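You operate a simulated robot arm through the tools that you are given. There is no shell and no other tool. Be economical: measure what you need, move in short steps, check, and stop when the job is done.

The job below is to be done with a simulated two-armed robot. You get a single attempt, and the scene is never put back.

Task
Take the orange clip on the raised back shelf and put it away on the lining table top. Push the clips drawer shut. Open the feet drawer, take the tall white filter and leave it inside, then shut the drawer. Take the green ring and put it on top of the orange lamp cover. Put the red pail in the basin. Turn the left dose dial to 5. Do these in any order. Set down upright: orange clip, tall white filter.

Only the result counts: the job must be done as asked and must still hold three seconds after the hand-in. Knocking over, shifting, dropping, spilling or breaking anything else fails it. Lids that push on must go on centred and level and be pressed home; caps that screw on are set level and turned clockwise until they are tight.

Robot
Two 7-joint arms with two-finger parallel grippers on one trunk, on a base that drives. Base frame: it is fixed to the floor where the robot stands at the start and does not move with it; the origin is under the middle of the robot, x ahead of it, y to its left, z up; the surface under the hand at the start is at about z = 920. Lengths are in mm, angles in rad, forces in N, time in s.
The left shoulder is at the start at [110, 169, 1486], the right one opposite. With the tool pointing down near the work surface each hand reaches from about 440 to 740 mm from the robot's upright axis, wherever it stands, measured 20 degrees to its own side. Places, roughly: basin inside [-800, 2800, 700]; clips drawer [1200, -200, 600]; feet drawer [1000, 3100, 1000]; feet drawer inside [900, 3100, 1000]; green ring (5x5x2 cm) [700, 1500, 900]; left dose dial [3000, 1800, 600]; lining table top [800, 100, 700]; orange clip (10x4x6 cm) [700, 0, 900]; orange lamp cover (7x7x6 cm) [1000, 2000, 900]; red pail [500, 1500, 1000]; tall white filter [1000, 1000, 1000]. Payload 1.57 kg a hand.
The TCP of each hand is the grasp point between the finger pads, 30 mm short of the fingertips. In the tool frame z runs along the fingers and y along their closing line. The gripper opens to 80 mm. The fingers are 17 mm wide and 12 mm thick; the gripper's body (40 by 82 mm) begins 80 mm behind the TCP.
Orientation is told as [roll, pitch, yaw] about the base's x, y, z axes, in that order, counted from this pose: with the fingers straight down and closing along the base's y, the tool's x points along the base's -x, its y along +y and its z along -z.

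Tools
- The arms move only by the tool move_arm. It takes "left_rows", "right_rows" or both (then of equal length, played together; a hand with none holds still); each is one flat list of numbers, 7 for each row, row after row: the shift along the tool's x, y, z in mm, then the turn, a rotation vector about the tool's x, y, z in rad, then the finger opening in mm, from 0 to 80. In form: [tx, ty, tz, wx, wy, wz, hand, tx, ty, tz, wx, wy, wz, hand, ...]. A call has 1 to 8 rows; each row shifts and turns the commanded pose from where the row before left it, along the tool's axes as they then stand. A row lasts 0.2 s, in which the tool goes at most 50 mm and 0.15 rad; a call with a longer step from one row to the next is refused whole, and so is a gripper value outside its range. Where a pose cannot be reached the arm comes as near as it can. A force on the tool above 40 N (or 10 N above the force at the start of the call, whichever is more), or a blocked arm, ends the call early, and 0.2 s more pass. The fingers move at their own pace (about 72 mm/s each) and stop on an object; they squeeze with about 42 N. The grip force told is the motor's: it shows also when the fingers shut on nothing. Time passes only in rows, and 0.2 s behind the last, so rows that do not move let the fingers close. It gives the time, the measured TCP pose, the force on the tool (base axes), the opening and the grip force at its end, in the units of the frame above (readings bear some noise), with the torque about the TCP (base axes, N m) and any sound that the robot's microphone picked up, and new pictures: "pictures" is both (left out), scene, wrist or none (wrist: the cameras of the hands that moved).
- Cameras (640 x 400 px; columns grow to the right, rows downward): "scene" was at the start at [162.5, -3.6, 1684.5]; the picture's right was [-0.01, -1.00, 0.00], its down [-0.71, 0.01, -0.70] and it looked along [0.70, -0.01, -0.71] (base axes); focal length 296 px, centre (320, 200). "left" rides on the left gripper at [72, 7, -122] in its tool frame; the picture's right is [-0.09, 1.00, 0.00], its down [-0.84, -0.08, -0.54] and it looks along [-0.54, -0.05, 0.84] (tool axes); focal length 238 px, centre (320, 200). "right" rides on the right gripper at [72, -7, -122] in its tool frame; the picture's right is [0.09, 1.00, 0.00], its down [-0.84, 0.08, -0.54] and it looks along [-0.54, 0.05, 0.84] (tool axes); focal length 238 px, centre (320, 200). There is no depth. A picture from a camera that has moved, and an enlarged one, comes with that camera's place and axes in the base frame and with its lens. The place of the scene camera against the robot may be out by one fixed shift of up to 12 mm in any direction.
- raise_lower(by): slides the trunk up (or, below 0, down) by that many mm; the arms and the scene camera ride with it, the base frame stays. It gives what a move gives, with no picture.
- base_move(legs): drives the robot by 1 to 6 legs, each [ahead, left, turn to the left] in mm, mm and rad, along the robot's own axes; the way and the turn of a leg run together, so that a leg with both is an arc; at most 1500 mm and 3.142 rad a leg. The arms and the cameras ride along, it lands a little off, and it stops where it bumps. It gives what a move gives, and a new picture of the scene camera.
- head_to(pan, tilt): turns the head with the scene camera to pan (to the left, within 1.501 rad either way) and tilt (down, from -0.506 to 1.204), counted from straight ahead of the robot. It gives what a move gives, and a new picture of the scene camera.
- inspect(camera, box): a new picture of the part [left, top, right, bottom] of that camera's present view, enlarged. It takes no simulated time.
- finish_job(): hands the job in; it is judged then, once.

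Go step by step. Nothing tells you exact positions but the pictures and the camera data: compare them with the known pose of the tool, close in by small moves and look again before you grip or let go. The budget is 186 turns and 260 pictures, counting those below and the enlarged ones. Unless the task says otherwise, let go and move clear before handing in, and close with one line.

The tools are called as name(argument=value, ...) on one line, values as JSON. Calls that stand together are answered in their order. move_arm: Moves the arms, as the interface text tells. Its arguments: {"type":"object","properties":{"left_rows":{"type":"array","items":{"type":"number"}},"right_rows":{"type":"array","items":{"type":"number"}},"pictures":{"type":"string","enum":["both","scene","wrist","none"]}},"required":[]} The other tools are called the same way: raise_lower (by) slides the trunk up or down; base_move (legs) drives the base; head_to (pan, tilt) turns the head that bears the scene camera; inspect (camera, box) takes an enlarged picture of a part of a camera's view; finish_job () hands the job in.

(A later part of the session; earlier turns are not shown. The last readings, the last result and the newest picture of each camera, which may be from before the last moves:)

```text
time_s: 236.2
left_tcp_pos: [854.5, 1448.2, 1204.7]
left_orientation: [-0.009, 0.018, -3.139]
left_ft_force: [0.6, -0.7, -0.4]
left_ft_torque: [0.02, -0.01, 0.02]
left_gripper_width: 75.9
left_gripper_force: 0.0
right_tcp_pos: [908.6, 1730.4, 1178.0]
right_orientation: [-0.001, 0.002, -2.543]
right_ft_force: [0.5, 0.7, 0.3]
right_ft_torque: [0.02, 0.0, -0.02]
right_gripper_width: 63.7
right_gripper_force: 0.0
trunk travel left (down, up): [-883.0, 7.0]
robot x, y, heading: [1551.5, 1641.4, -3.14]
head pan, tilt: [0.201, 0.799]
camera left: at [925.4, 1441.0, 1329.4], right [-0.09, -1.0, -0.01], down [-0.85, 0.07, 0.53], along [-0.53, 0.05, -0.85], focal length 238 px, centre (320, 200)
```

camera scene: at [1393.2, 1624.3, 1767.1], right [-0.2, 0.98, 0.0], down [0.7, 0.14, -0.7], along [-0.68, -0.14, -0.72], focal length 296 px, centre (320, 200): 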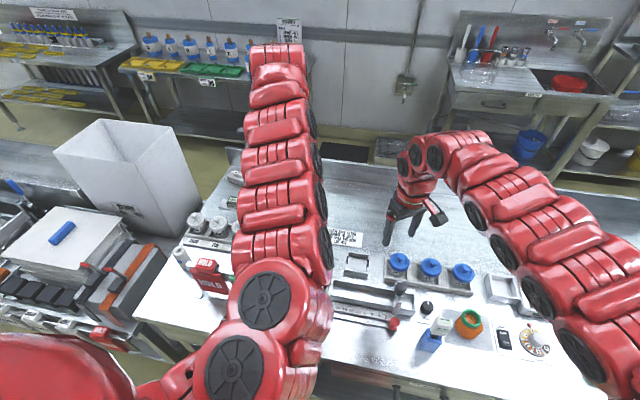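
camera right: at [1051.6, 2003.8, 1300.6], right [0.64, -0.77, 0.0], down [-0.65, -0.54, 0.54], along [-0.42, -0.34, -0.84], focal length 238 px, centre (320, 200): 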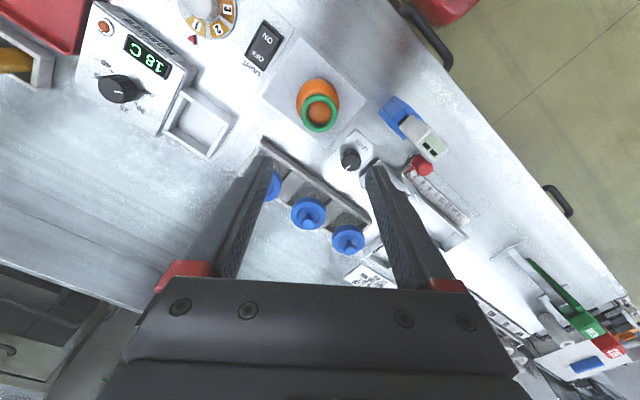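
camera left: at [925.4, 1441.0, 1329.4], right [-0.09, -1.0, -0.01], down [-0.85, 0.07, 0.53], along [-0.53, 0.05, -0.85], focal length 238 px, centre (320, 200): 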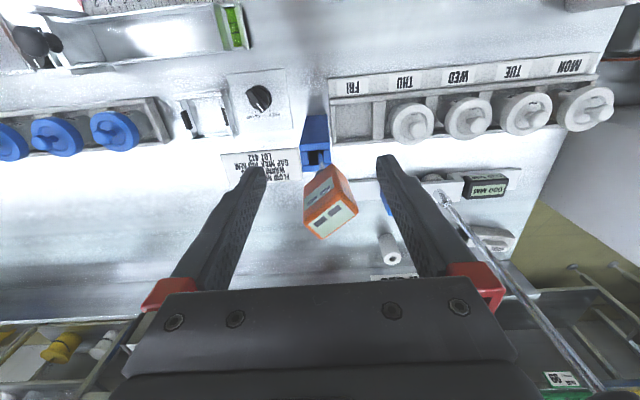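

move_arm(left_rows=[-14, -4, 0, 0, 0, 0, 76, 0, -4, 0, 0, 0, 0, 56, 0, 0, 0, 0, 0, 0, 46, 0, 0, 0, 0, 0, 0, 46], pictures="wrist")

move_arm(left_rows=[0, 0, 0, 0, 0, 0, 60, 0, 0, 0, 0, 0, 0, 76, 0, 0, -30, 0, 0, 0, 76, 0, 0, -30, 0, 0, 0, 76, 0, 0, -30, 0, 0, 0, 76, 0, 0, -20, 0, 0, 0, 76], pictures="wrist")

```text
time_s: 237.2
left_tcp_pos: [840.2, 1455.4, 1205.7]
left_orientation: [-0.007, 0.017, -3.141]
left_ft_force: [-0.1, 0.3, -0.8]
left_ft_torque: [0.04, 0.01, -0.02]
left_gripper_width: 46.1
left_gripper_force: 0.0
right_tcp_pos: [908.5, 1730.3, 1178.5]
right_orientation: [0.002, 0.004, -2.544]
right_ft_force: [0.8, -0.1, -0.3]
right_ft_torque: [-0.01, 0.0, -0.04]
right_gripper_width: 64.1
right_gripper_force: 0.0
trunk travel left (down, up): [-883.0, 7.0]
robot x, y, heading: [1548.3, 1646.2, -3.14]
head pan, tilt: [0.201, 0.799]
camera left: at [911.2, 1448.3, 1329.3], right [-0.09, -1.0, -0.01], down [-0.85, 0.07, 0.53], along [-0.52, 0.05, -0.85], focal length 238 px, centre (320, 200)
```

left: 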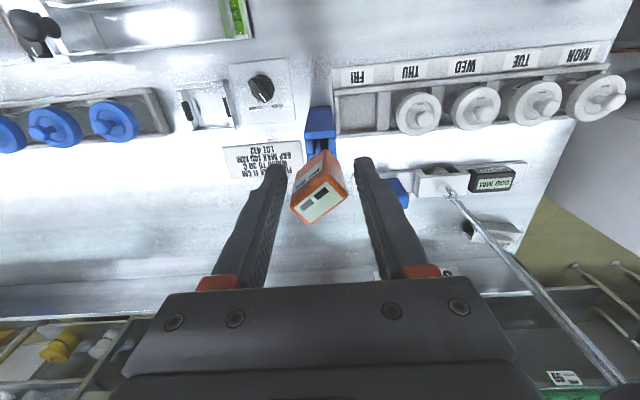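

```text
time_s: 238.6
left_tcp_pos: [840.4, 1452.4, 1313.7]
left_orientation: [-0.005, 0.019, -3.141]
left_ft_force: [-0.3, -0.1, 0.5]
left_ft_torque: [0.02, 0.0, -0.01]
left_gripper_width: 75.8
left_gripper_force: 0.0
right_tcp_pos: [910.7, 1729.1, 1177.2]
right_orientation: [0.0, 0.003, -2.543]
right_ft_force: [0.1, 0.2, -1.0]
right_ft_torque: [0.04, -0.01, 0.0]
right_gripper_width: 64.2
right_gripper_force: 0.0
trunk travel left (down, up): [-883.0, 7.0]
robot x, y, heading: [1547.5, 1641.7, -3.14]
head pan, tilt: [0.201, 0.799]
camera left: at [911.4, 1446.5, 1439.3], right [-0.09, -1.0, -0.01], down [-0.85, 0.07, 0.53], along [-0.52, 0.05, -0.85], focal length 238 px, centre (320, 200)
```

left: 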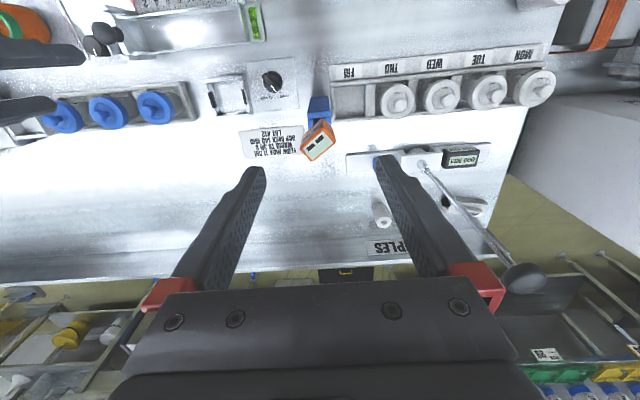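

The probe is upright again. Next the dose dial: I back off, turn around and look at the dosing machine.

base_move(legs=[[-380, 0, 0], [0, 0, 3.13]])

head_to(pan=0, tilt=0.5)

```text
time_s: 248.3
left_tcp_pos: [2649.0, 1808.4, 1315.5]
left_orientation: [-0.005, 0.015, -0.034]
left_ft_force: [-0.2, 0.4, -1.0]
left_ft_torque: [0.03, 0.03, 0.05]
left_gripper_width: 76.1
left_gripper_force: 0.0
right_tcp_pos: [2568.6, 1532.7, 1177.5]
right_orientation: [0.0, 0.003, 0.562]
right_ft_force: [0.3, 0.9, 0.0]
right_ft_torque: [0.02, -0.01, -0.03]
right_gripper_width: 64.1
right_gripper_force: 0.1
trunk travel left (down, up): [-883.0, 7.0]
robot x, y, heading: [1935.8, 1640.5, -0.036]
head pan, tilt: [0.201, 0.799]
camera scene: at [2092.6, 1651.2, 1766.9], right [0.17, -0.99, 0.0], down [-0.71, -0.12, -0.7], along [0.69, 0.12, -0.72], focal length 296 px, centre (320, 200)
```

scene: 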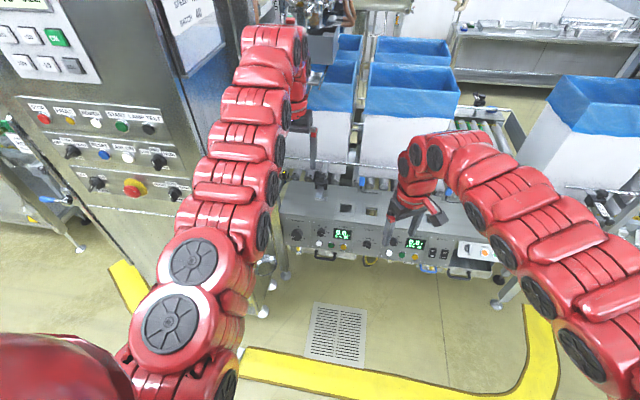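

```text
time_s: 249.1
left_tcp_pos: [2647.5, 1808.1, 1315.0]
left_orientation: [-0.004, 0.017, -0.033]
left_ft_force: [0.2, -0.3, -0.6]
left_ft_torque: [-0.02, -0.04, -0.01]
left_gripper_width: 75.9
left_gripper_force: 0.0
right_tcp_pos: [2568.7, 1533.9, 1178.4]
right_orientation: [0.001, 0.004, 0.562]
right_ft_force: [-0.4, 0.5, 0.2]
right_ft_torque: [0.0, 0.04, -0.01]
right_gripper_width: 64.0
right_gripper_force: 0.1
trunk travel left (down, up): [-883.0, 7.0]
robot x, y, heading: [1928.8, 1641.2, -0.035]
head pan, tilt: [0.0, 0.499]
camera scene: at [2104.0, 1635.0, 1792.8], right [-0.03, -1.0, 0.0], down [-0.48, 0.02, -0.88], along [0.88, -0.03, -0.48], focal length 296 px, centre (320, 200)
```

scene: 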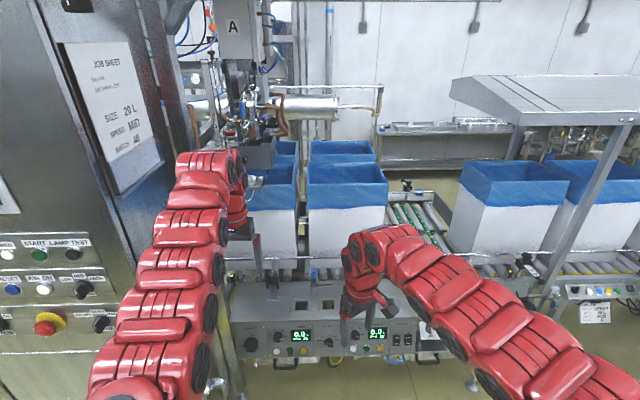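

inspect(camera="scene", box=[210, 270, 460, 390])

head_to(pan=0, tilt=0.85)

```text
2.56 times, centred on (335, 330) of scene
camera zoom: at [2104.0, 1635.0, 1792.8], right [-0.03, -1.0, 0.0], down [-0.48, 0.02, -0.88], along [0.88, -0.03, -0.48], focal length 758 px, centre (282, -133)
```

zoom: 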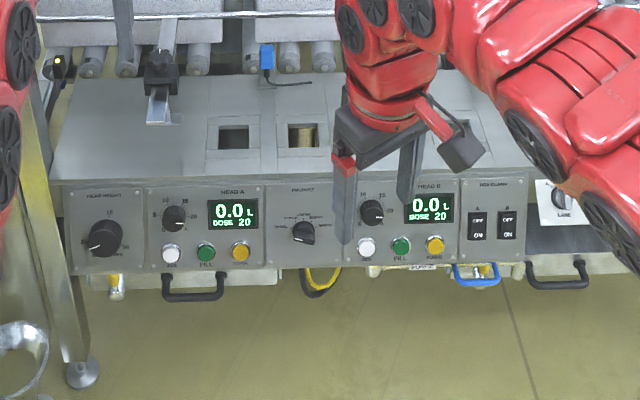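

```text
time_s: 249.9
left_tcp_pos: [2649.4, 1809.0, 1315.3]
left_orientation: [-0.005, 0.017, -0.032]
left_ft_force: [-0.2, 0.4, -0.2]
left_ft_torque: [-0.01, 0.01, 0.0]
left_gripper_width: 75.8
left_gripper_force: 0.1
right_tcp_pos: [2569.3, 1534.5, 1176.1]
right_orientation: [0.002, 0.002, 0.562]
right_ft_force: [0.1, -0.3, 0.9]
right_ft_torque: [-0.02, -0.02, -0.02]
right_gripper_width: 64.1
right_gripper_force: 0.0
trunk travel left (down, up): [-883.0, 7.0]
robot x, y, heading: [1928.7, 1643.9, -0.031]
head pan, tilt: [0.0, 0.85]
camera scene: at [2091.2, 1635.2, 1763.0], right [-0.03, -1.0, 0.0], down [-0.75, 0.03, -0.66], along [0.66, -0.02, -0.75], focal length 296 px, centre (320, 200)
```

scene: 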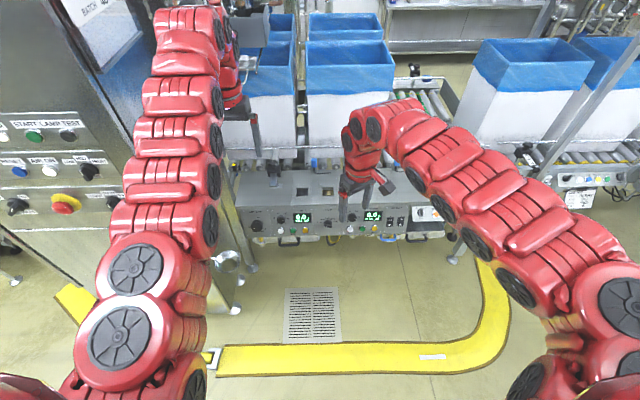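

HEAD A on the left panel holds the left dose dial (display DOSE 20), at about [2990, 1799, 592]. I move nearer and zoom in to read its scale.

base_move(legs=[[0, -40, 0.033], [130, 0, 0]])

raise_lower(by=-450)

head_to(pan=0.15, tilt=0.6)

inspect(camera="scene", box=[240, 200, 400, 320])

```text
time_s: 251.7
left_tcp_pos: [2769.0, 1789.4, 1316.7]
left_orientation: [-0.003, 0.016, 0.0]
left_ft_force: [0.1, 0.7, 0.5]
left_ft_torque: [0.0, 0.0, -0.01]
left_gripper_width: 76.3
left_gripper_force: 0.1
right_tcp_pos: [2699.8, 1512.0, 1178.8]
right_orientation: [-0.001, 0.0, 0.594]
right_ft_force: [0.0, 0.0, 0.1]
right_ft_torque: [0.01, 0.01, -0.04]
right_gripper_width: 63.8
right_gripper_force: 0.1
trunk travel left (down, up): [-883.0, 7.0]
robot x, y, heading: [2060.4, 1603.7, -0.005]
head pan, tilt: [0.0, 0.85]
camera scene: at [2217.4, 1598.1, 1763.2], right [0.0, -1.0, 0.0], down [-0.75, 0.0, -0.66], along [0.66, 0.0, -0.75], focal length 296 px, centre (320, 200)
```

scene: 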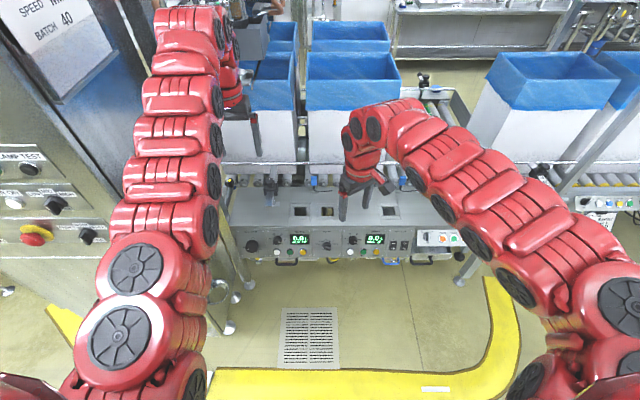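

```text
refused: -450 is not a number from -400 to 400
```

```text
time_s: 252.4
left_tcp_pos: [2772.7, 1791.7, 1314.6]
left_orientation: [-0.006, 0.019, -0.001]
left_ft_force: [-0.8, 0.1, -0.2]
left_ft_torque: [-0.01, 0.03, 0.02]
left_gripper_width: 75.8
left_gripper_force: 0.1
right_tcp_pos: [2702.8, 1513.4, 1177.7]
right_orientation: [0.001, 0.003, 0.594]
right_ft_force: [-0.1, 0.6, 0.1]
right_ft_torque: [-0.02, 0.01, -0.01]
right_gripper_width: 64.0
right_gripper_force: 0.0
trunk travel left (down, up): [-883.0, 7.0]
robot x, y, heading: [2060.2, 1605.2, -0.005]
head pan, tilt: [0.15, 0.6]
camera scene: at [2230.8, 1613.6, 1783.6], right [0.15, -0.99, 0.0], down [-0.56, -0.08, -0.82], along [0.82, 0.12, -0.57], focal length 296 px, centre (320, 200)
```

scene: 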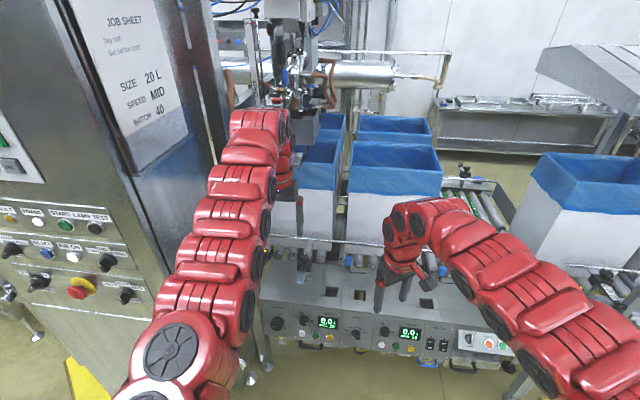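

```text
3.33 times, centred on (320, 260) of scene
camera zoom: at [2230.8, 1613.6, 1783.6], right [0.15, -0.99, 0.0], down [-0.56, -0.08, -0.82], along [0.82, 0.12, -0.57], focal length 987 px, centre (320, 0)
```

zoom: 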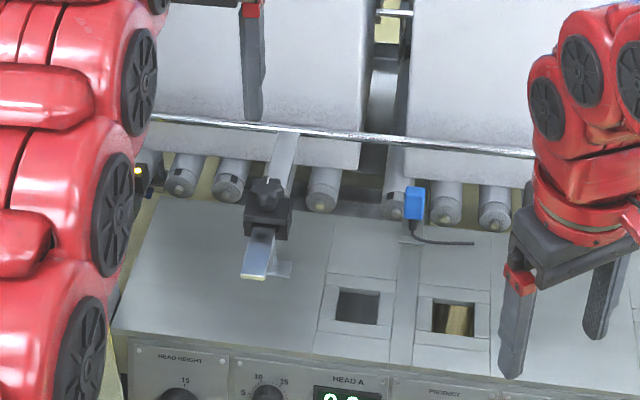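

I lower the trunk by 400 and look at the dial straight on.

raise_lower(by=-400)

head_to(pan=0.15, tilt=0.6)

inspect(camera="scene", box=[260, 180, 380, 270])

```text
time_s: 256.3
left_tcp_pos: [2771.6, 1790.4, 916.4]
left_orientation: [-0.007, 0.017, -0.002]
left_ft_force: [-1.1, -0.4, -0.4]
left_ft_torque: [0.0, 0.04, 0.0]
left_gripper_width: 75.9
left_gripper_force: 0.0
right_tcp_pos: [2700.2, 1513.3, 777.5]
right_orientation: [0.0, 0.002, 0.594]
right_ft_force: [-0.3, 0.3, -0.9]
right_ft_torque: [0.01, -0.04, 0.04]
right_gripper_width: 64.1
right_gripper_force: 0.0
trunk travel left (down, up): [-483.0, 407.0]
robot x, y, heading: [2063.3, 1604.7, -0.002]
head pan, tilt: [0.15, 0.6]
```

```text
time_s: 256.9
left_tcp_pos: [2771.3, 1791.2, 915.1]
left_orientation: [-0.007, 0.017, -0.001]
left_ft_force: [0.1, 0.2, 0.0]
left_ft_torque: [0.02, -0.05, 0.03]
left_gripper_width: 76.0
left_gripper_force: 0.1
right_tcp_pos: [2701.2, 1514.5, 777.8]
right_orientation: [0.0, 0.003, 0.594]
right_ft_force: [0.0, -0.2, -0.3]
right_ft_torque: [0.05, -0.03, 0.01]
right_gripper_width: 64.0
right_gripper_force: 0.0
trunk travel left (down, up): [-483.0, 407.0]
robot x, y, heading: [2059.7, 1604.3, -0.004]
head pan, tilt: [0.15, 0.6]
camera scene: at [2229.2, 1613.5, 1383.8], right [0.15, -0.99, 0.0], down [-0.56, -0.08, -0.82], along [0.82, 0.12, -0.57], focal length 296 px, centre (320, 200)
```

scene: 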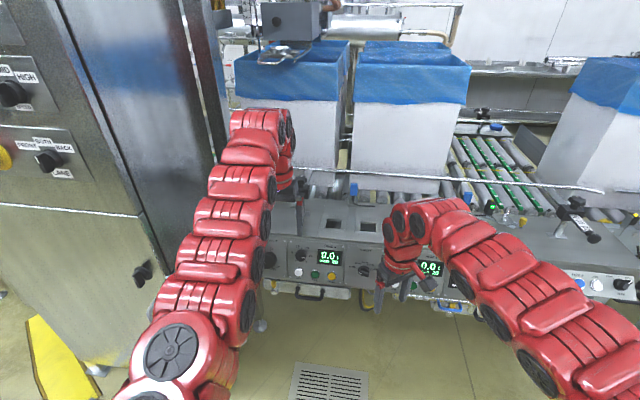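

```text
4.44 times, centred on (320, 225) of scene
camera zoom: at [2229.2, 1613.5, 1383.8], right [0.15, -0.99, 0.0], down [-0.56, -0.08, -0.82], along [0.82, 0.12, -0.57], focal length 1316 px, centre (320, 89)
```

zoom: 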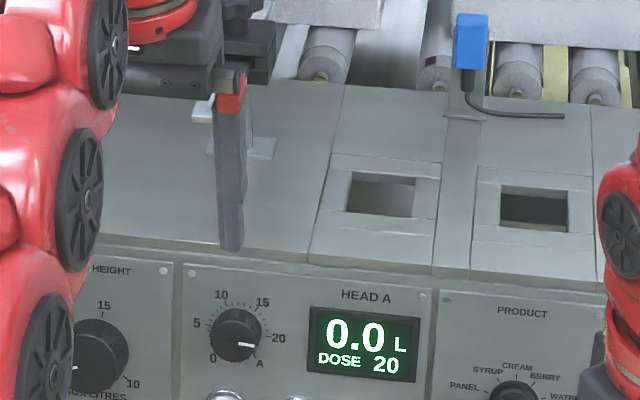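

The scale runs clockwise (5 at the left, pointer now at 20) and the display shows the dose, so I get feedback. The panel leans back about 20°. I pitch the left hand so that its fingers point into the panel.

move_arm(left_rows=[0, 0, 0, 0, -0.149, 0, 70, 0, 0, 0, 0, -0.149, 0, 70, 0, 0, 0, 0, -0.149, 0, 70, 0, 0, 0, 0, -0.149, 0, 70, 0, 0, 0, 0, -0.149, 0, 70, 0, 0, 0, 0, -0.149, 0, 70, 0, 0, 0, 0, -0.149, 0, 70, 0, 0, 0, 0, -0.149, 0, 70], pictures="both")

```text
time_s: 258.7
left_tcp_pos: [2775.1, 1790.2, 914.9]
left_orientation: [-0.016, -1.178, 0.012]
left_ft_force: [0.7, 0.7, 0.1]
left_ft_torque: [0.0, 0.02, -0.03]
left_gripper_width: 70.0
left_gripper_force: 0.0
left hand out of reach, approached as far as the arm can: row 3
right_tcp_pos: [2701.6, 1514.3, 778.7]
right_orientation: [-0.001, 0.002, 0.594]
right_ft_force: [0.0, -1.1, -0.2]
right_ft_torque: [-0.01, -0.04, 0.02]
right_gripper_width: 63.9
right_gripper_force: 0.1
trunk travel left (down, up): [-483.0, 407.0]
robot x, y, heading: [2060.0, 1604.7, -0.0]
head pan, tilt: [0.15, 0.6]
camera scene: at [2229.0, 1613.4, 1383.8], right [0.15, -0.99, 0.0], down [-0.56, -0.08, -0.83], along [0.82, 0.12, -0.57], focal length 296 px, centre (320, 200)
camera left: at [2635.2, 1798.2, 896.4], right [0.04, 1.0, 0.08], down [-0.18, -0.07, 0.98], along [0.98, -0.05, 0.18], focal length 238 px, centre (320, 200)
```

scene: 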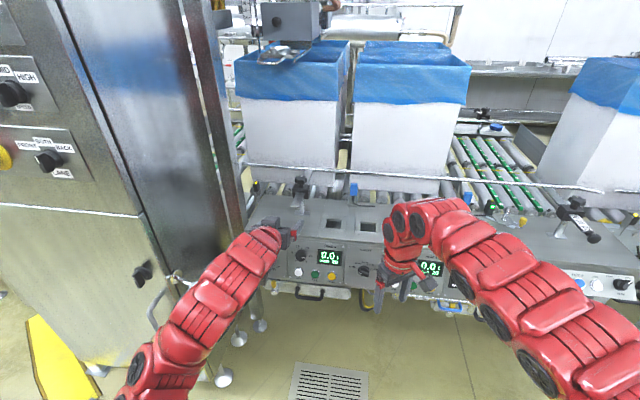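
left: 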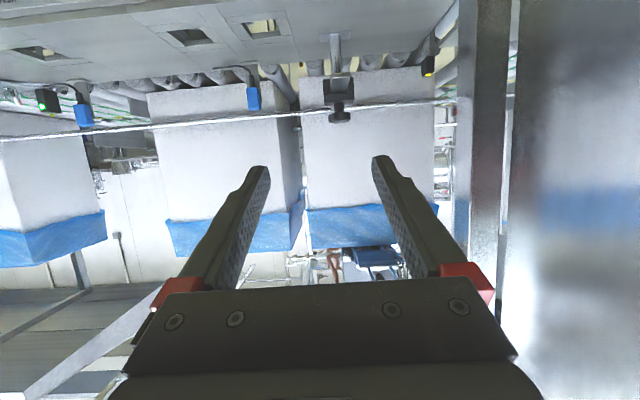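

The hand now points into the panel. I lower the trunk to the dial's height.

raise_lower(by=-270)

head_to(pan=0.2, tilt=0.5)

inspect(camera="left", box=[0, 0, 640, 400])

```text
time_s: 261.4
left_tcp_pos: [2774.2, 1789.8, 645.8]
left_orientation: [-0.011, -1.173, 0.01]
left_ft_force: [-0.9, -0.4, 0.8]
left_ft_torque: [-0.02, 0.03, 0.03]
left_gripper_width: 70.0
left_gripper_force: 0.1
right_tcp_pos: [2700.5, 1513.8, 507.4]
right_orientation: [0.001, 0.002, 0.594]
right_ft_force: [0.9, 0.0, -0.9]
right_ft_torque: [-0.01, 0.0, -0.01]
right_gripper_width: 64.0
right_gripper_force: 0.0
trunk travel left (down, up): [-213.0, 677.0]
robot x, y, heading: [2060.6, 1603.3, 0.001]
head pan, tilt: [0.15, 0.6]
```

```text
time_s: 262.1
left_tcp_pos: [2774.3, 1791.3, 645.0]
left_orientation: [-0.012, -1.172, 0.009]
left_ft_force: [-0.2, -0.6, -0.5]
left_ft_torque: [0.01, -0.01, 0.01]
left_gripper_width: 70.0
left_gripper_force: 0.0
right_tcp_pos: [2701.4, 1512.7, 507.3]
right_orientation: [-0.001, 0.002, 0.593]
right_ft_force: [-0.6, 0.2, 0.4]
right_ft_torque: [-0.01, -0.01, -0.01]
right_gripper_width: 64.0
right_gripper_force: 0.1
trunk travel left (down, up): [-213.0, 677.0]
robot x, y, heading: [2060.7, 1603.2, -0.001]
head pan, tilt: [0.201, 0.499]
camera scene: at [2230.9, 1618.4, 1122.9], right [0.2, -0.98, 0.0], down [-0.47, -0.09, -0.88], along [0.86, 0.17, -0.48], focal length 296 px, centre (320, 200)
```

scene: 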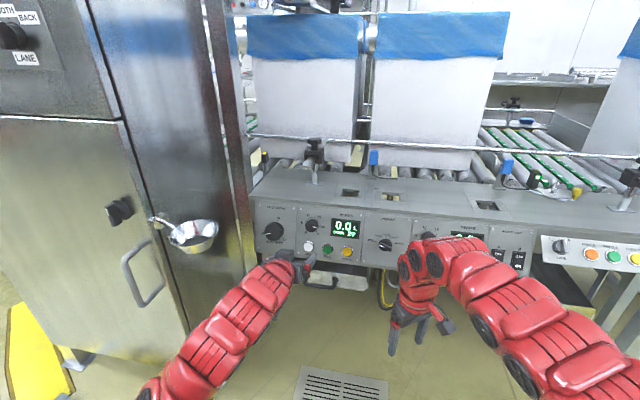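

```text
1.00 times, centred on (320, 200) of left (not enlarged: the box is as wide or as high as the picture)
camera zoom: at [2635.6, 1798.6, 626.6], right [0.04, 1.0, 0.08], down [-0.18, -0.07, 0.98], along [0.98, -0.05, 0.17], focal length 238 px, centre (320, 200)
```

zoom: 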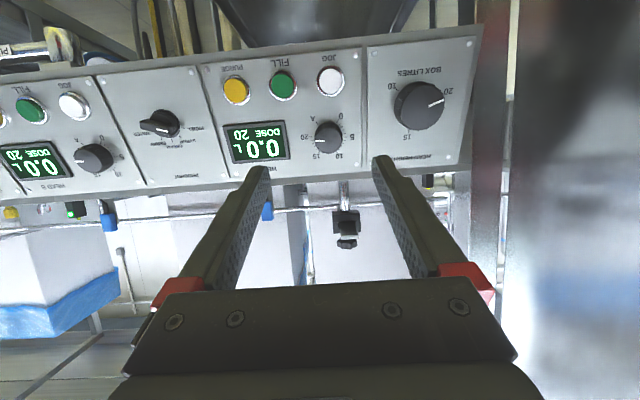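

The view is excellent: the dial is at [2992, 1800, 596]; 20 is at the right, 5 exactly opposite at the left, so it needs half a turn anticlockwise. I approach and pre-rotate the hand clockwise by 0.78 rad for the first stroke.

move_arm(left_rows=[-13, 3, 48, 0, 0, 0, 70, -13, 3, 48, 0, 0, 0, 70, -13, 3, 46, 0, 0, 0, 70, 0, 0, 0, 0, 0, 0.15, 70, 0, 0, 0, 0, 0, 0.15, 70, 0, 0, 0, 0, 0, 0.15, 70, 0, 0, 0, 0, 0, 0.15, 70, 0, 0, 0, 0, 0, 0.15, 70], pictures="wrist")

```text
time_s: 263.9
left_tcp_pos: [2920.8, 1799.7, 626.8]
left_orientation: [1.019, -0.744, -1.182]
left_ft_force: [0.3, 0.0, -0.1]
left_ft_torque: [-0.02, 0.01, -0.03]
left_gripper_width: 69.9
left_gripper_force: 0.1
right_tcp_pos: [2701.9, 1514.1, 506.8]
right_orientation: [-0.001, 0.001, 0.594]
right_ft_force: [0.3, -0.3, 0.6]
right_ft_torque: [-0.02, -0.01, -0.03]
right_gripper_width: 64.2
right_gripper_force: 0.1
trunk travel left (down, up): [-213.0, 677.0]
robot x, y, heading: [2062.9, 1603.6, 0.003]
head pan, tilt: [0.201, 0.499]
camera left: at [2790.7, 1854.7, 630.0], right [0.29, 0.67, 0.69], down [-0.29, -0.62, 0.73], along [0.91, -0.41, 0.01], focal length 238 px, centre (320, 200)
```

left: 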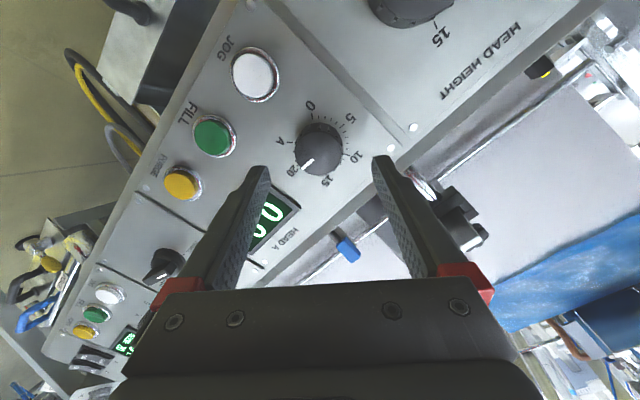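

Aligned with the knob. I move in 42 mm and look.

move_arm(left_rows=[0, 0, 22, 0, 0, 0.03, 70, 0, 0, 20, 0, 0, 0, 70], pictures="wrist")

inspect(camera="scene", box=[250, 190, 390, 290])

```text
time_s: 264.5
left_tcp_pos: [2959.7, 1799.3, 609.9]
left_orientation: [1.031, -0.718, -1.199]
left_ft_force: [0.8, 0.6, -0.6]
left_ft_torque: [0.0, 0.02, -0.02]
left_gripper_width: 69.6
left_gripper_force: 0.1
right_tcp_pos: [2701.2, 1513.7, 507.4]
right_orientation: [0.001, 0.002, 0.592]
right_ft_force: [-0.1, 0.2, -0.7]
right_ft_torque: [-0.01, 0.02, 0.0]
right_gripper_width: 64.1
right_gripper_force: 0.0
trunk travel left (down, up): [-213.0, 677.0]
robot x, y, heading: [2061.2, 1602.0, -0.002]
head pan, tilt: [0.201, 0.499]
camera left: at [2830.6, 1855.5, 614.0], right [0.3, 0.65, 0.7], down [-0.29, -0.64, 0.71], along [0.91, -0.42, 0.0], focal length 238 px, centre (320, 200)
```

left: 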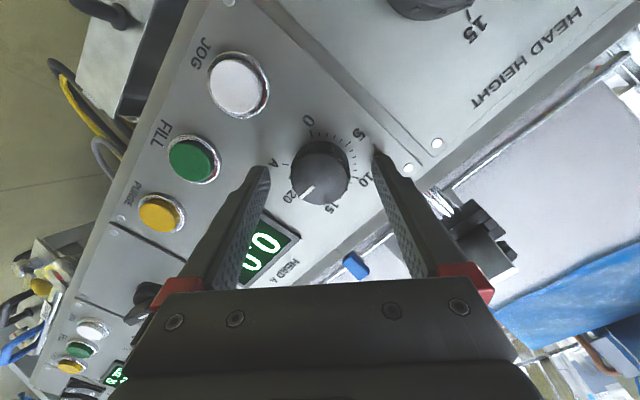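

```text
4.00 times, centred on (320, 240) of scene
camera zoom: at [2231.1, 1618.3, 1122.9], right [0.2, -0.98, 0.0], down [-0.47, -0.09, -0.88], along [0.86, 0.17, -0.48], focal length 1184 px, centre (320, 40)
```

zoom: 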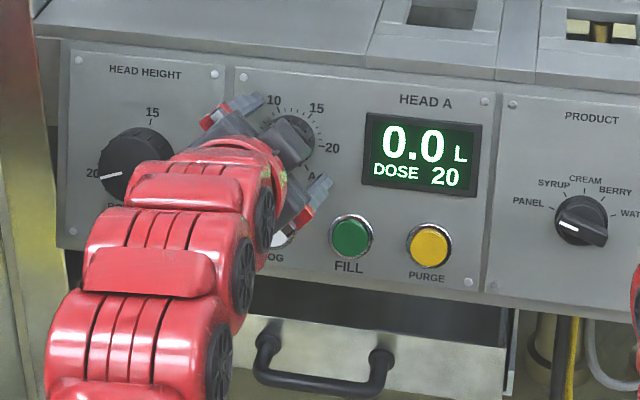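

The fingertips reach about 18 mm past the knob's front. I close on it.

move_arm(left_rows=[0, 0, 4, 0, 0, 0, 70, 0, 0, 0, 0, 0, 0, 20, 0, 0, 0, 0, 0, 0, 20, 0, 0, 0, 0, 0, 0, 20], pictures="wrist")

```text
time_s: 265.5
left_tcp_pos: [2963.2, 1800.3, 607.8]
left_orientation: [1.029, -0.718, -1.198]
left_ft_force: [-16.9, 2.2, -0.9]
left_ft_torque: [0.04, 0.13, 0.16]
left_gripper_width: 39.4
left_gripper_force: 26.5
right_tcp_pos: [2700.9, 1514.2, 508.9]
right_orientation: [0.0, 0.002, 0.596]
right_ft_force: [-0.2, -0.4, -0.4]
right_ft_torque: [0.02, 0.01, 0.01]
right_gripper_width: 64.2
right_gripper_force: 0.0
trunk travel left (down, up): [-213.0, 677.0]
robot x, y, heading: [2058.1, 1605.7, -0.0]
head pan, tilt: [0.201, 0.499]
camera left: at [2833.1, 1856.2, 612.9], right [0.3, 0.65, 0.7], down [-0.29, -0.64, 0.71], along [0.91, -0.42, 0.0], focal length 238 px, centre (320, 200)
```

left: 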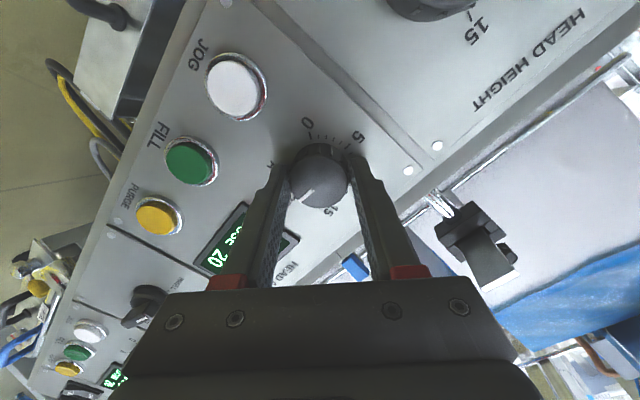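

Gripped. I turn anticlockwise.

move_arm(left_rows=[0, 0, 0, 0, 0, -0.14, 20, 0, 0, 0, 0, 0, -0.14, 20, 0, 0, 0, 0, 0, -0.14, 20, 0, 0, 0, 0, 0, -0.14, 20, 0, 0, 0, 0, 0, -0.14, 20, 0, 0, 0, 0, 0, -0.14, 20, 0, 0, 0, 0, 0, -0.14, 20, 0, 0, 0, 0, 0, -0.14, 20], pictures="wrist")

```text
time_s: 267.3
left_tcp_pos: [2964.2, 1799.1, 608.3]
left_orientation: [-0.685, -1.051, 0.75]
left_ft_force: [-6.5, -3.7, -1.4]
left_ft_torque: [-0.16, 0.42, -0.48]
left_gripper_width: 38.9
left_gripper_force: 44.1
right_tcp_pos: [2702.2, 1512.7, 508.2]
right_orientation: [0.001, 0.0, 0.594]
right_ft_force: [-0.1, 0.4, 0.6]
right_ft_torque: [0.0, 0.0, -0.01]
right_gripper_width: 64.1
right_gripper_force: 0.1
trunk travel left (down, up): [-213.0, 677.0]
robot x, y, heading: [2061.9, 1605.1, -0.008]
head pan, tilt: [0.201, 0.499]
camera left: at [2825.0, 1782.1, 592.1], right [-0.09, 0.97, -0.23], down [-0.19, 0.21, 0.96], along [0.98, 0.13, 0.16], focal length 238 px, centre (320, 200)
```

left: 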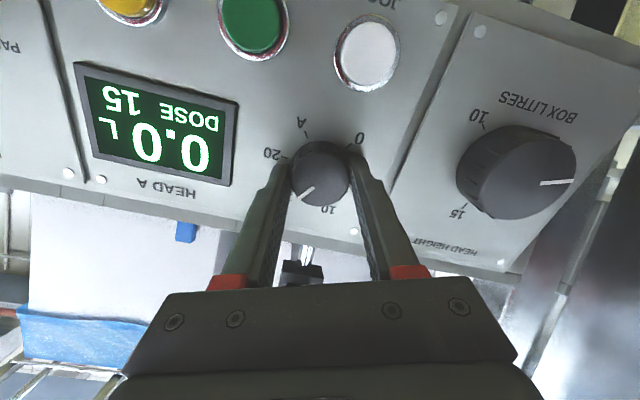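

It works: the display now reads DOSE 15. I keep turning.

move_arm(left_rows=[0, 0, 0, 0, 0, -0.13, 20, 0, 0, 0, 0, 0, -0.13, 20, 0, 0, 0, 0, 0, -0.13, 20, 0, 0, 0, 0, 0, -0.13, 20, 0, 0, 0, 0, 0, -0.13, 20, 0, 0, 0, 0, 0, -0.13, 20, 0, 0, 0, 0, 0, -0.13, 20, 0, 0, 0, 0, 0, -0.13, 20], pictures="wrist")

```text
time_s: 269.1
left_tcp_pos: [2962.8, 1797.6, 609.2]
left_orientation: [-1.169, -0.167, 1.494]
left_ft_force: [-28.3, -11.6, -5.7]
left_ft_torque: [-0.4, 0.03, -1.22]
left_gripper_width: 38.9
left_gripper_force: 44.3
right_tcp_pos: [2700.5, 1513.3, 508.7]
right_orientation: [-0.001, 0.0, 0.594]
right_ft_force: [-0.3, -1.1, 0.2]
right_ft_torque: [0.01, -0.01, 0.0]
right_gripper_width: 64.3
right_gripper_force: 0.1
trunk travel left (down, up): [-213.0, 677.0]
robot x, y, heading: [2058.8, 1605.2, -0.005]
head pan, tilt: [0.201, 0.499]
camera left: at [2843.1, 1729.8, 638.7], right [-0.37, 0.27, -0.89], down [-0.41, 0.81, 0.42], along [0.83, 0.52, -0.19], focal length 238 px, centre (320, 200)
```

left: 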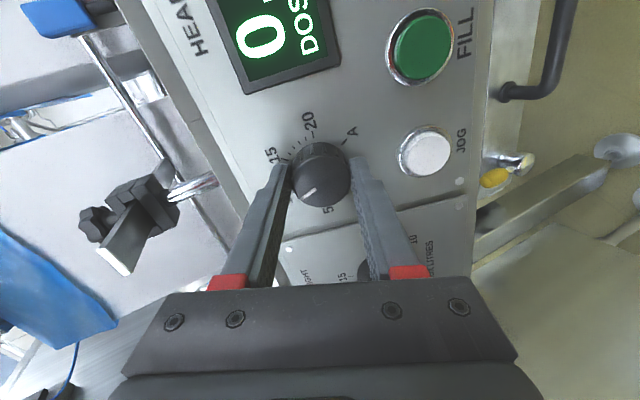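

Now near 10 (124° turned). I open a little, turn the hand back and re-grip for the last third.

move_arm(left_rows=[0, 0, 0, 0, 0, 0, 54, 0, 0, 0, 0, 0, 0, 54, 0, 0, 0, 0, 0, 0.14, 54, 0, 0, 0, 0, 0, 0.14, 54, 0, 0, 0, 0, 0, 0.14, 54, 0, 0, 0, 0, 0, 0.14, 54, 0, 0, 0, 0, 0, 0.14, 54, 0, 0, 0, 0, 0, 0.14, 54], pictures="none")

move_arm(left_rows=[0, 0, 0, 0, 0, 0.14, 54, 0, 0, 0, 0, 0, 0.14, 54, 0, 0, 0, 0, 0, 0, 54], pictures="wrist")

```text
time_s: 270.9
left_tcp_pos: [2963.0, 1798.5, 608.8]
left_orientation: [-0.893, -0.91, 1.001]
left_ft_force: [-3.5, 2.9, 3.9]
left_ft_torque: [-0.16, -0.2, 0.02]
left_gripper_width: 52.2
left_gripper_force: 0.1
right_tcp_pos: [2701.5, 1513.2, 507.8]
right_orientation: [0.0, 0.003, 0.593]
right_ft_force: [0.7, 1.2, -0.2]
right_ft_torque: [0.01, 0.01, 0.0]
right_gripper_width: 64.0
right_gripper_force: 0.0
trunk travel left (down, up): [-213.0, 677.0]
robot x, y, heading: [2057.7, 1602.0, -0.005]
head pan, tilt: [0.201, 0.499]
```

```text
time_s: 271.7
left_tcp_pos: [2963.2, 1798.5, 608.4]
left_orientation: [-0.558, -1.099, 0.607]
left_ft_force: [-1.6, -0.9, 0.1]
left_ft_torque: [0.02, 0.01, -0.06]
left_gripper_width: 54.3
left_gripper_force: 0.5
right_tcp_pos: [2701.0, 1514.7, 508.3]
right_orientation: [0.001, 0.002, 0.594]
right_ft_force: [0.2, 0.1, -1.0]
right_ft_torque: [-0.04, -0.01, -0.02]
right_gripper_width: 64.1
right_gripper_force: 0.0
trunk travel left (down, up): [-213.0, 677.0]
robot x, y, heading: [2061.1, 1605.3, -0.008]
head pan, tilt: [0.201, 0.499]
camera left: at [2824.3, 1787.7, 590.4], right [-0.06, 0.99, -0.16], down [-0.18, 0.14, 0.97], along [0.98, 0.09, 0.17], focal length 238 px, centre (320, 200)
```

left: 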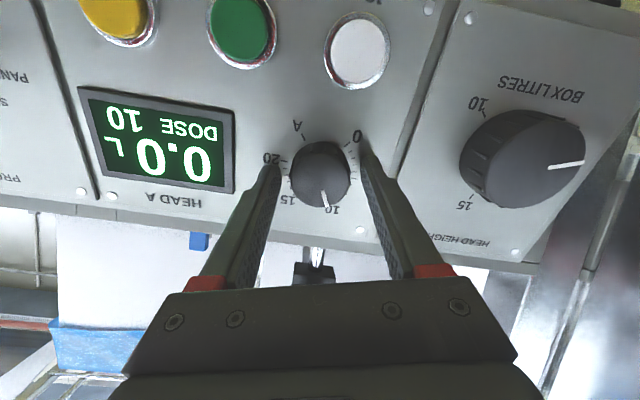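

DOSE 10 confirmed. I grip again and turn about 1 rad more.

move_arm(left_rows=[0, 0, 0, 0, 0, 0, 20, 0, 0, 0, 0, 0, 0, 20, 0, 0, 0, 0, 0, -0.15, 20, 0, 0, 0, 0, 0, -0.15, 20, 0, 0, 0, 0, 0, -0.15, 20, 0, 0, 0, 0, 0, -0.15, 20, 0, 0, 0, 0, 0, -0.15, 20, 0, 0, 0, 0, 0, -0.15, 20], pictures="wrist")

```text
time_s: 273.5
left_tcp_pos: [2961.9, 1797.3, 608.9]
left_orientation: [-1.143, -0.37, 1.402]
left_ft_force: [-23.5, -9.8, -5.6]
left_ft_torque: [-0.43, 0.45, -1.21]
left_gripper_width: 38.9
left_gripper_force: 44.7
right_tcp_pos: [2699.2, 1513.4, 508.4]
right_orientation: [0.001, 0.002, 0.593]
right_ft_force: [-0.2, -0.2, -0.3]
right_ft_torque: [-0.01, 0.01, 0.02]
right_gripper_width: 63.8
right_gripper_force: 0.0
trunk travel left (down, up): [-213.0, 677.0]
robot x, y, heading: [2061.2, 1603.3, 0.005]
head pan, tilt: [0.201, 0.499]
camera left: at [2837.4, 1735.6, 625.0], right [-0.34, 0.48, -0.81], down [-0.34, 0.74, 0.58], along [0.88, 0.47, -0.09], focal length 238 px, centre (320, 200)
```

left: 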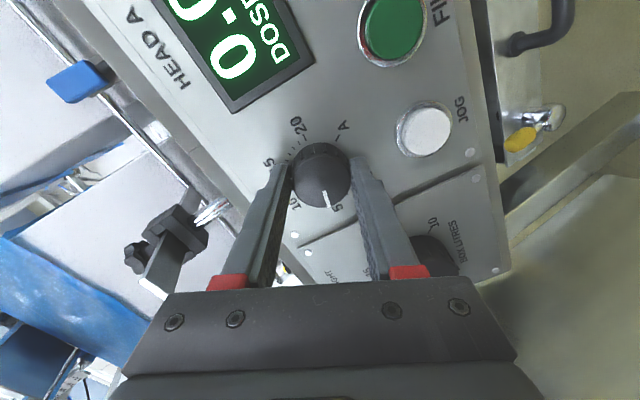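

inspect(camera="scene", box=[250, 190, 390, 290])

```text
4.00 times, centred on (320, 240) of scene
camera zoom: at [2229.7, 1617.7, 1123.0], right [0.2, -0.98, 0.0], down [-0.47, -0.09, -0.88], along [0.86, 0.17, -0.48], focal length 1184 px, centre (320, 40)
```

zoom: 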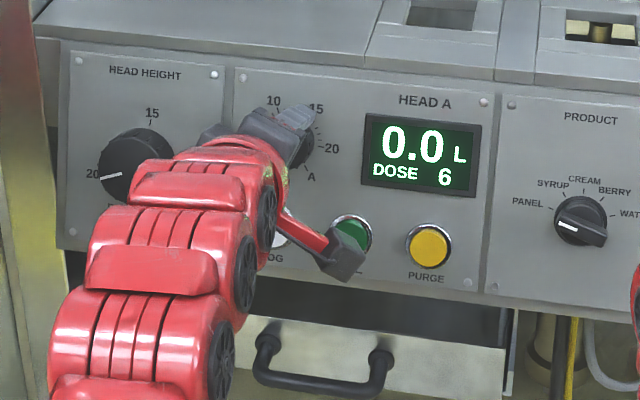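

DOSE 6. I turn a bit further in small amounts.

move_arm(left_rows=[0, 0, 0, 0, 0, -0.1, 20, 0, 0, 0, 0, 0, 0, 20], pictures="none")

inspect(camera="scene", box=[250, 190, 390, 290])

inspect(camera="left", box=[250, 80, 410, 240])

```text
time_s: 274.1
left_tcp_pos: [2962.7, 1797.8, 608.4]
left_orientation: [-1.157, -0.279, 1.445]
left_ft_force: [-28.1, -14.4, -7.3]
left_ft_torque: [-0.46, 0.18, -0.9]
left_gripper_width: 38.8
left_gripper_force: 44.5
right_tcp_pos: [2701.3, 1513.9, 507.5]
right_orientation: [0.002, 0.002, 0.593]
right_ft_force: [-0.4, -0.5, -0.3]
right_ft_torque: [0.01, 0.0, -0.03]
right_gripper_width: 64.2
right_gripper_force: 0.0
trunk travel left (down, up): [-213.0, 677.0]
robot x, y, heading: [2058.8, 1605.0, -0.002]
head pan, tilt: [0.201, 0.499]
```

```text
4.00 times, centred on (320, 240) of scene
camera zoom: at [2229.8, 1617.4, 1123.0], right [0.2, -0.98, 0.0], down [-0.47, -0.09, -0.88], along [0.86, 0.17, -0.48], focal length 1184 px, centre (320, 40)
```

zoom: 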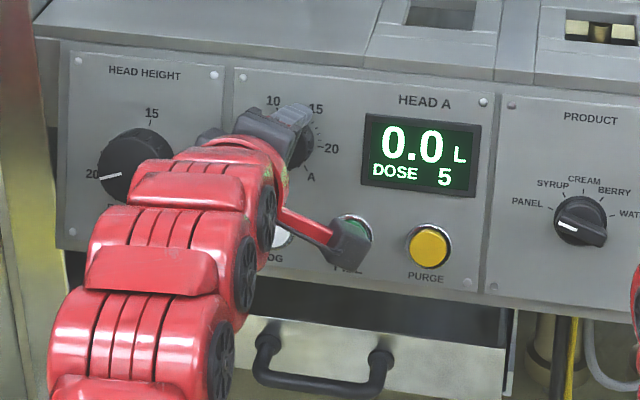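

```text
2.50 times, centred on (330, 160) of left
camera zoom: at [2839.9, 1732.4, 631.0], right [-0.35, 0.39, -0.85], down [-0.37, 0.78, 0.51], along [0.86, 0.49, -0.13], focal length 596 px, centre (295, 300)
```

zoom: 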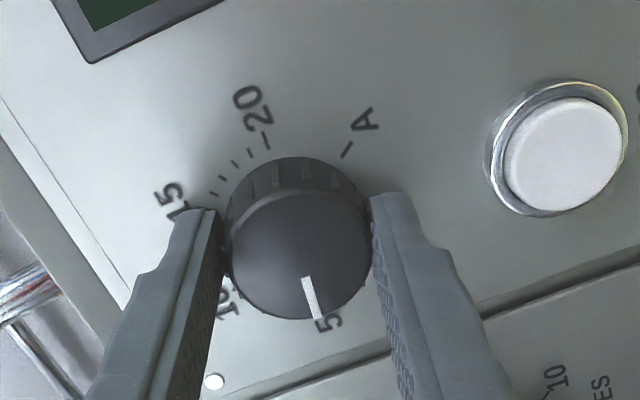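

DOSE 5. I add 0.05 rad to be well inside, release and check the reading.

move_arm(left_rows=[0, 0, 0, 0, 0, -0.05, 20, 0, 0, 0, 0, 0, 0, 54, 0, 0, 0, 0, 0, 0, 54, 0, 0, -25, 0, 0, 0, 54, 0, 0, -40, 0, 0, 0, 54], pictures="wrist")

inspect(camera="scene", box=[250, 190, 390, 290])

```text
time_s: 275.3
left_tcp_pos: [2902.8, 1799.8, 633.6]
left_orientation: [-1.164, -0.235, 1.467]
left_ft_force: [0.7, -0.6, -0.4]
left_ft_torque: [0.03, 0.01, 0.03]
left_gripper_width: 53.6
left_gripper_force: 0.1
right_tcp_pos: [2701.3, 1513.3, 508.1]
right_orientation: [0.001, 0.003, 0.592]
right_ft_force: [-0.2, -0.8, 0.2]
right_ft_torque: [0.01, -0.02, -0.01]
right_gripper_width: 64.1
right_gripper_force: 0.1
trunk travel left (down, up): [-213.0, 677.0]
robot x, y, heading: [2060.3, 1599.3, 0.002]
head pan, tilt: [0.201, 0.499]
camera left: at [2781.1, 1733.0, 659.4], right [-0.36, 0.34, -0.87], down [-0.39, 0.79, 0.47], along [0.85, 0.51, -0.15], focal length 238 px, centre (320, 200)
```

left: 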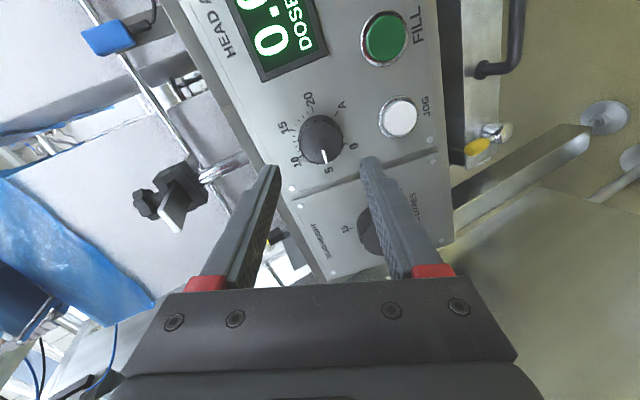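

```text
4.00 times, centred on (320, 240) of scene
camera zoom: at [2230.9, 1618.5, 1123.0], right [0.2, -0.98, 0.0], down [-0.47, -0.09, -0.88], along [0.86, 0.17, -0.48], focal length 1184 px, centre (320, 40)
```

zoom: 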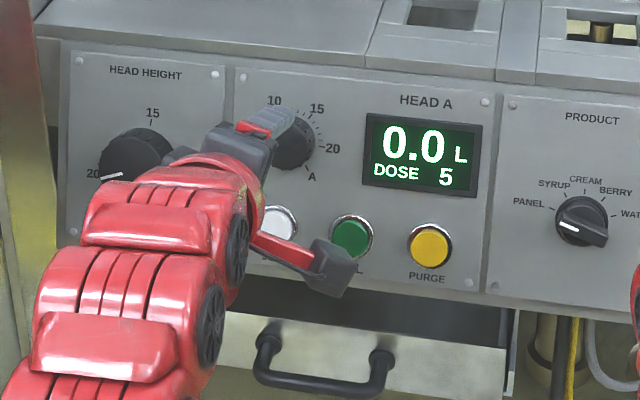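

The dial reads 5. I back away, bring the left hand back to pointing down and raise the trunk.

base_move(legs=[[-250, 0, 0]])

move_arm(left_rows=[0, 0, 0, 0, 0, 0.145, 54, 0, 0, 0, 0, 0, 0.145, 54, 0, 0, 0, 0, 0, 0.145, 54, 0, 0, 0, 0, 0, 0.145, 54, 0, 0, 0, 0, 0, 0.145, 54, 0, 0, 0, 0, 0, 0.145, 54, 0, 0, 0, 0, 0, 0.145, 54, 0, 0, 0, 0, 0, 0.145, 54], pictures="none")

raise_lower(by=300)

move_arm(left_rows=[0, 0, 0, 0, 0, 0.13, 54, 0, 0, 0, 0, 0, 0.13, 54, 0, 0, 0, 0, 0.149, 0, 54, 0, 0, 0, 0, 0.149, 0, 54, 0, 0, 0, 0, 0.149, 0, 54, 0, 0, 0, 0, 0.149, 0, 54, 0, 0, 0, 0, 0.149, 0, 54, 0, 0, 0, 0, 0.149, 0, 54], pictures="none")

raise_lower(by=287)

```text
time_s: 277.1
left_tcp_pos: [2652.7, 1800.2, 633.9]
left_orientation: [-1.165, -0.235, 1.47]
left_ft_force: [0.1, 0.9, -0.6]
left_ft_torque: [0.01, -0.01, 0.0]
left_gripper_width: 53.9
left_gripper_force: 0.1
right_tcp_pos: [2451.5, 1515.1, 508.7]
right_orientation: [0.002, 0.002, 0.596]
right_ft_force: [0.3, 1.1, 0.0]
right_ft_torque: [0.02, 0.0, 0.02]
right_gripper_width: 64.0
right_gripper_force: 0.1
trunk travel left (down, up): [-213.0, 677.0]
robot x, y, heading: [1811.4, 1604.2, -0.003]
head pan, tilt: [0.201, 0.499]
camera scene: at [1980.9, 1619.0, 1123.0], right [0.2, -0.98, 0.0], down [-0.47, -0.1, -0.88], along [0.86, 0.17, -0.48], focal length 296 px, centre (320, 200)
```

scene: 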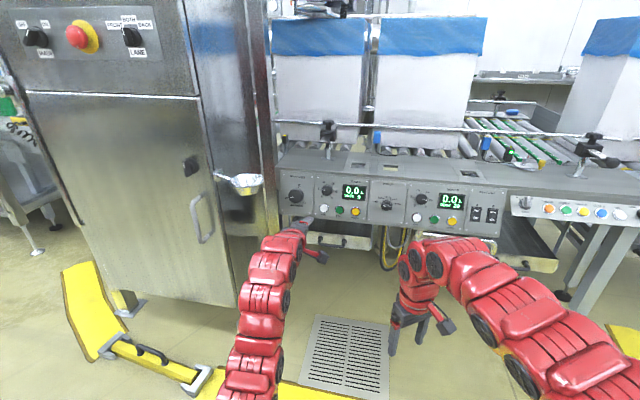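

```text
time_s: 278.9
left_tcp_pos: [2652.7, 1800.2, 633.6]
left_orientation: [-0.347, -1.148, 0.378]
left_ft_force: [0.0, -0.3, 0.4]
left_ft_torque: [0.02, 0.0, 0.01]
left_gripper_width: 54.0
left_gripper_force: 0.2
right_tcp_pos: [2451.9, 1515.6, 507.5]
right_orientation: [-0.001, 0.004, 0.594]
right_ft_force: [0.1, -0.4, 0.8]
right_ft_torque: [0.0, 0.03, 0.02]
right_gripper_width: 64.1
right_gripper_force: 0.0
trunk travel left (down, up): [-213.0, 677.0]
robot x, y, heading: [1811.3, 1602.3, 0.003]
head pan, tilt: [0.201, 0.499]
```

```text
time_s: 281.9
left_tcp_pos: [2653.5, 1799.2, 932.9]
left_orientation: [-0.353, -1.146, 0.382]
left_ft_force: [0.2, -0.3, -0.4]
left_ft_torque: [0.0, -0.01, 0.01]
left_gripper_width: 54.2
left_gripper_force: 0.0
right_tcp_pos: [2452.4, 1514.7, 807.8]
right_orientation: [-0.001, 0.001, 0.594]
right_ft_force: [1.2, -0.1, 0.0]
right_ft_torque: [0.01, -0.02, 0.01]
right_gripper_width: 63.8
right_gripper_force: 0.0
trunk travel left (down, up): [-513.0, 377.0]
robot x, y, heading: [1810.2, 1604.6, -0.001]
head pan, tilt: [0.201, 0.499]
```

```text
time_s: 283.7
left_tcp_pos: [2633.2, 1796.5, 936.8]
left_orientation: [0.106, -0.426, -0.087]
left_ft_force: [0.9, -0.6, -0.2]
left_ft_torque: [0.03, 0.02, 0.04]
left_gripper_width: 53.8
left_gripper_force: 0.0
left hand out of reach, approached as far as the arm can: row 8
right_tcp_pos: [2452.7, 1513.7, 806.6]
right_orientation: [0.001, 0.001, 0.594]
right_ft_force: [0.4, 0.4, -1.1]
right_ft_torque: [0.03, 0.02, 0.0]
right_gripper_width: 64.0
right_gripper_force: 0.0
trunk travel left (down, up): [-513.0, 377.0]
robot x, y, heading: [1808.6, 1602.1, -0.0]
head pan, tilt: [0.201, 0.499]
```

```text
time_s: 286.6
left_tcp_pos: [2633.3, 1798.6, 1223.1]
left_orientation: [0.102, -0.428, -0.084]
left_ft_force: [-0.4, -0.5, 0.7]
left_ft_torque: [0.02, 0.01, -0.01]
left_gripper_width: 54.0
left_gripper_force: 0.0
right_tcp_pos: [2452.7, 1515.2, 1096.1]
right_orientation: [0.0, 0.0, 0.595]
right_ft_force: [0.1, 1.3, 0.1]
right_ft_torque: [0.01, -0.01, 0.0]
right_gripper_width: 64.2
right_gripper_force: 0.0
trunk travel left (down, up): [-800.0, 90.0]
robot x, y, heading: [1810.8, 1601.9, -0.0]
head pan, tilt: [0.201, 0.499]
```

I finish straightening the left hand while drawing it in.

move_arm(left_rows=[30, 0, -14, 0, 0.0, 0, 54, 30, 0, -14, 0, 0, 0, 54, 30, 0, -14, 0, 0, 0, 54, 0, 0, 0, 0, 0.14, 0, 54, 0, 0, 0, 0, 0.145, 0, 54, 0, 0, 0, 0, 0.143, 0, 54], right_rows=[0, 0, -10, 0, 0, 0.1, 64, 0, 0, -10, 0, 0, 0.1, 64, 0, 0, -10, 0, 0, 0.1, 64, 0, 0, -10, 0, 0, 0.1, 64, 0, 0, -10, 0, 0, 0.1, 64, 0, 0, -10, 0, 0, 0.095, 64], pictures="none")

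```text
time_s: 288.0
left_tcp_pos: [2526.7, 1806.0, 1223.2]
left_orientation: [0.093, -0.001, -0.037]
left_ft_force: [0.4, 0.4, 0.5]
left_ft_torque: [0.07, -0.02, 0.01]
left_gripper_width: 53.9
left_gripper_force: 0.2
left hand out of reach, approached as far as the arm can: row 6
right_tcp_pos: [2452.1, 1516.2, 1154.5]
right_orientation: [0.0, 0.002, 0.0]
right_ft_force: [-0.2, -0.6, 0.6]
right_ft_torque: [0.04, 0.02, 0.0]
right_gripper_width: 64.0
right_gripper_force: 0.1
trunk travel left (down, up): [-800.0, 90.0]
robot x, y, heading: [1812.8, 1605.0, 0.001]
head pan, tilt: [0.201, 0.499]
```

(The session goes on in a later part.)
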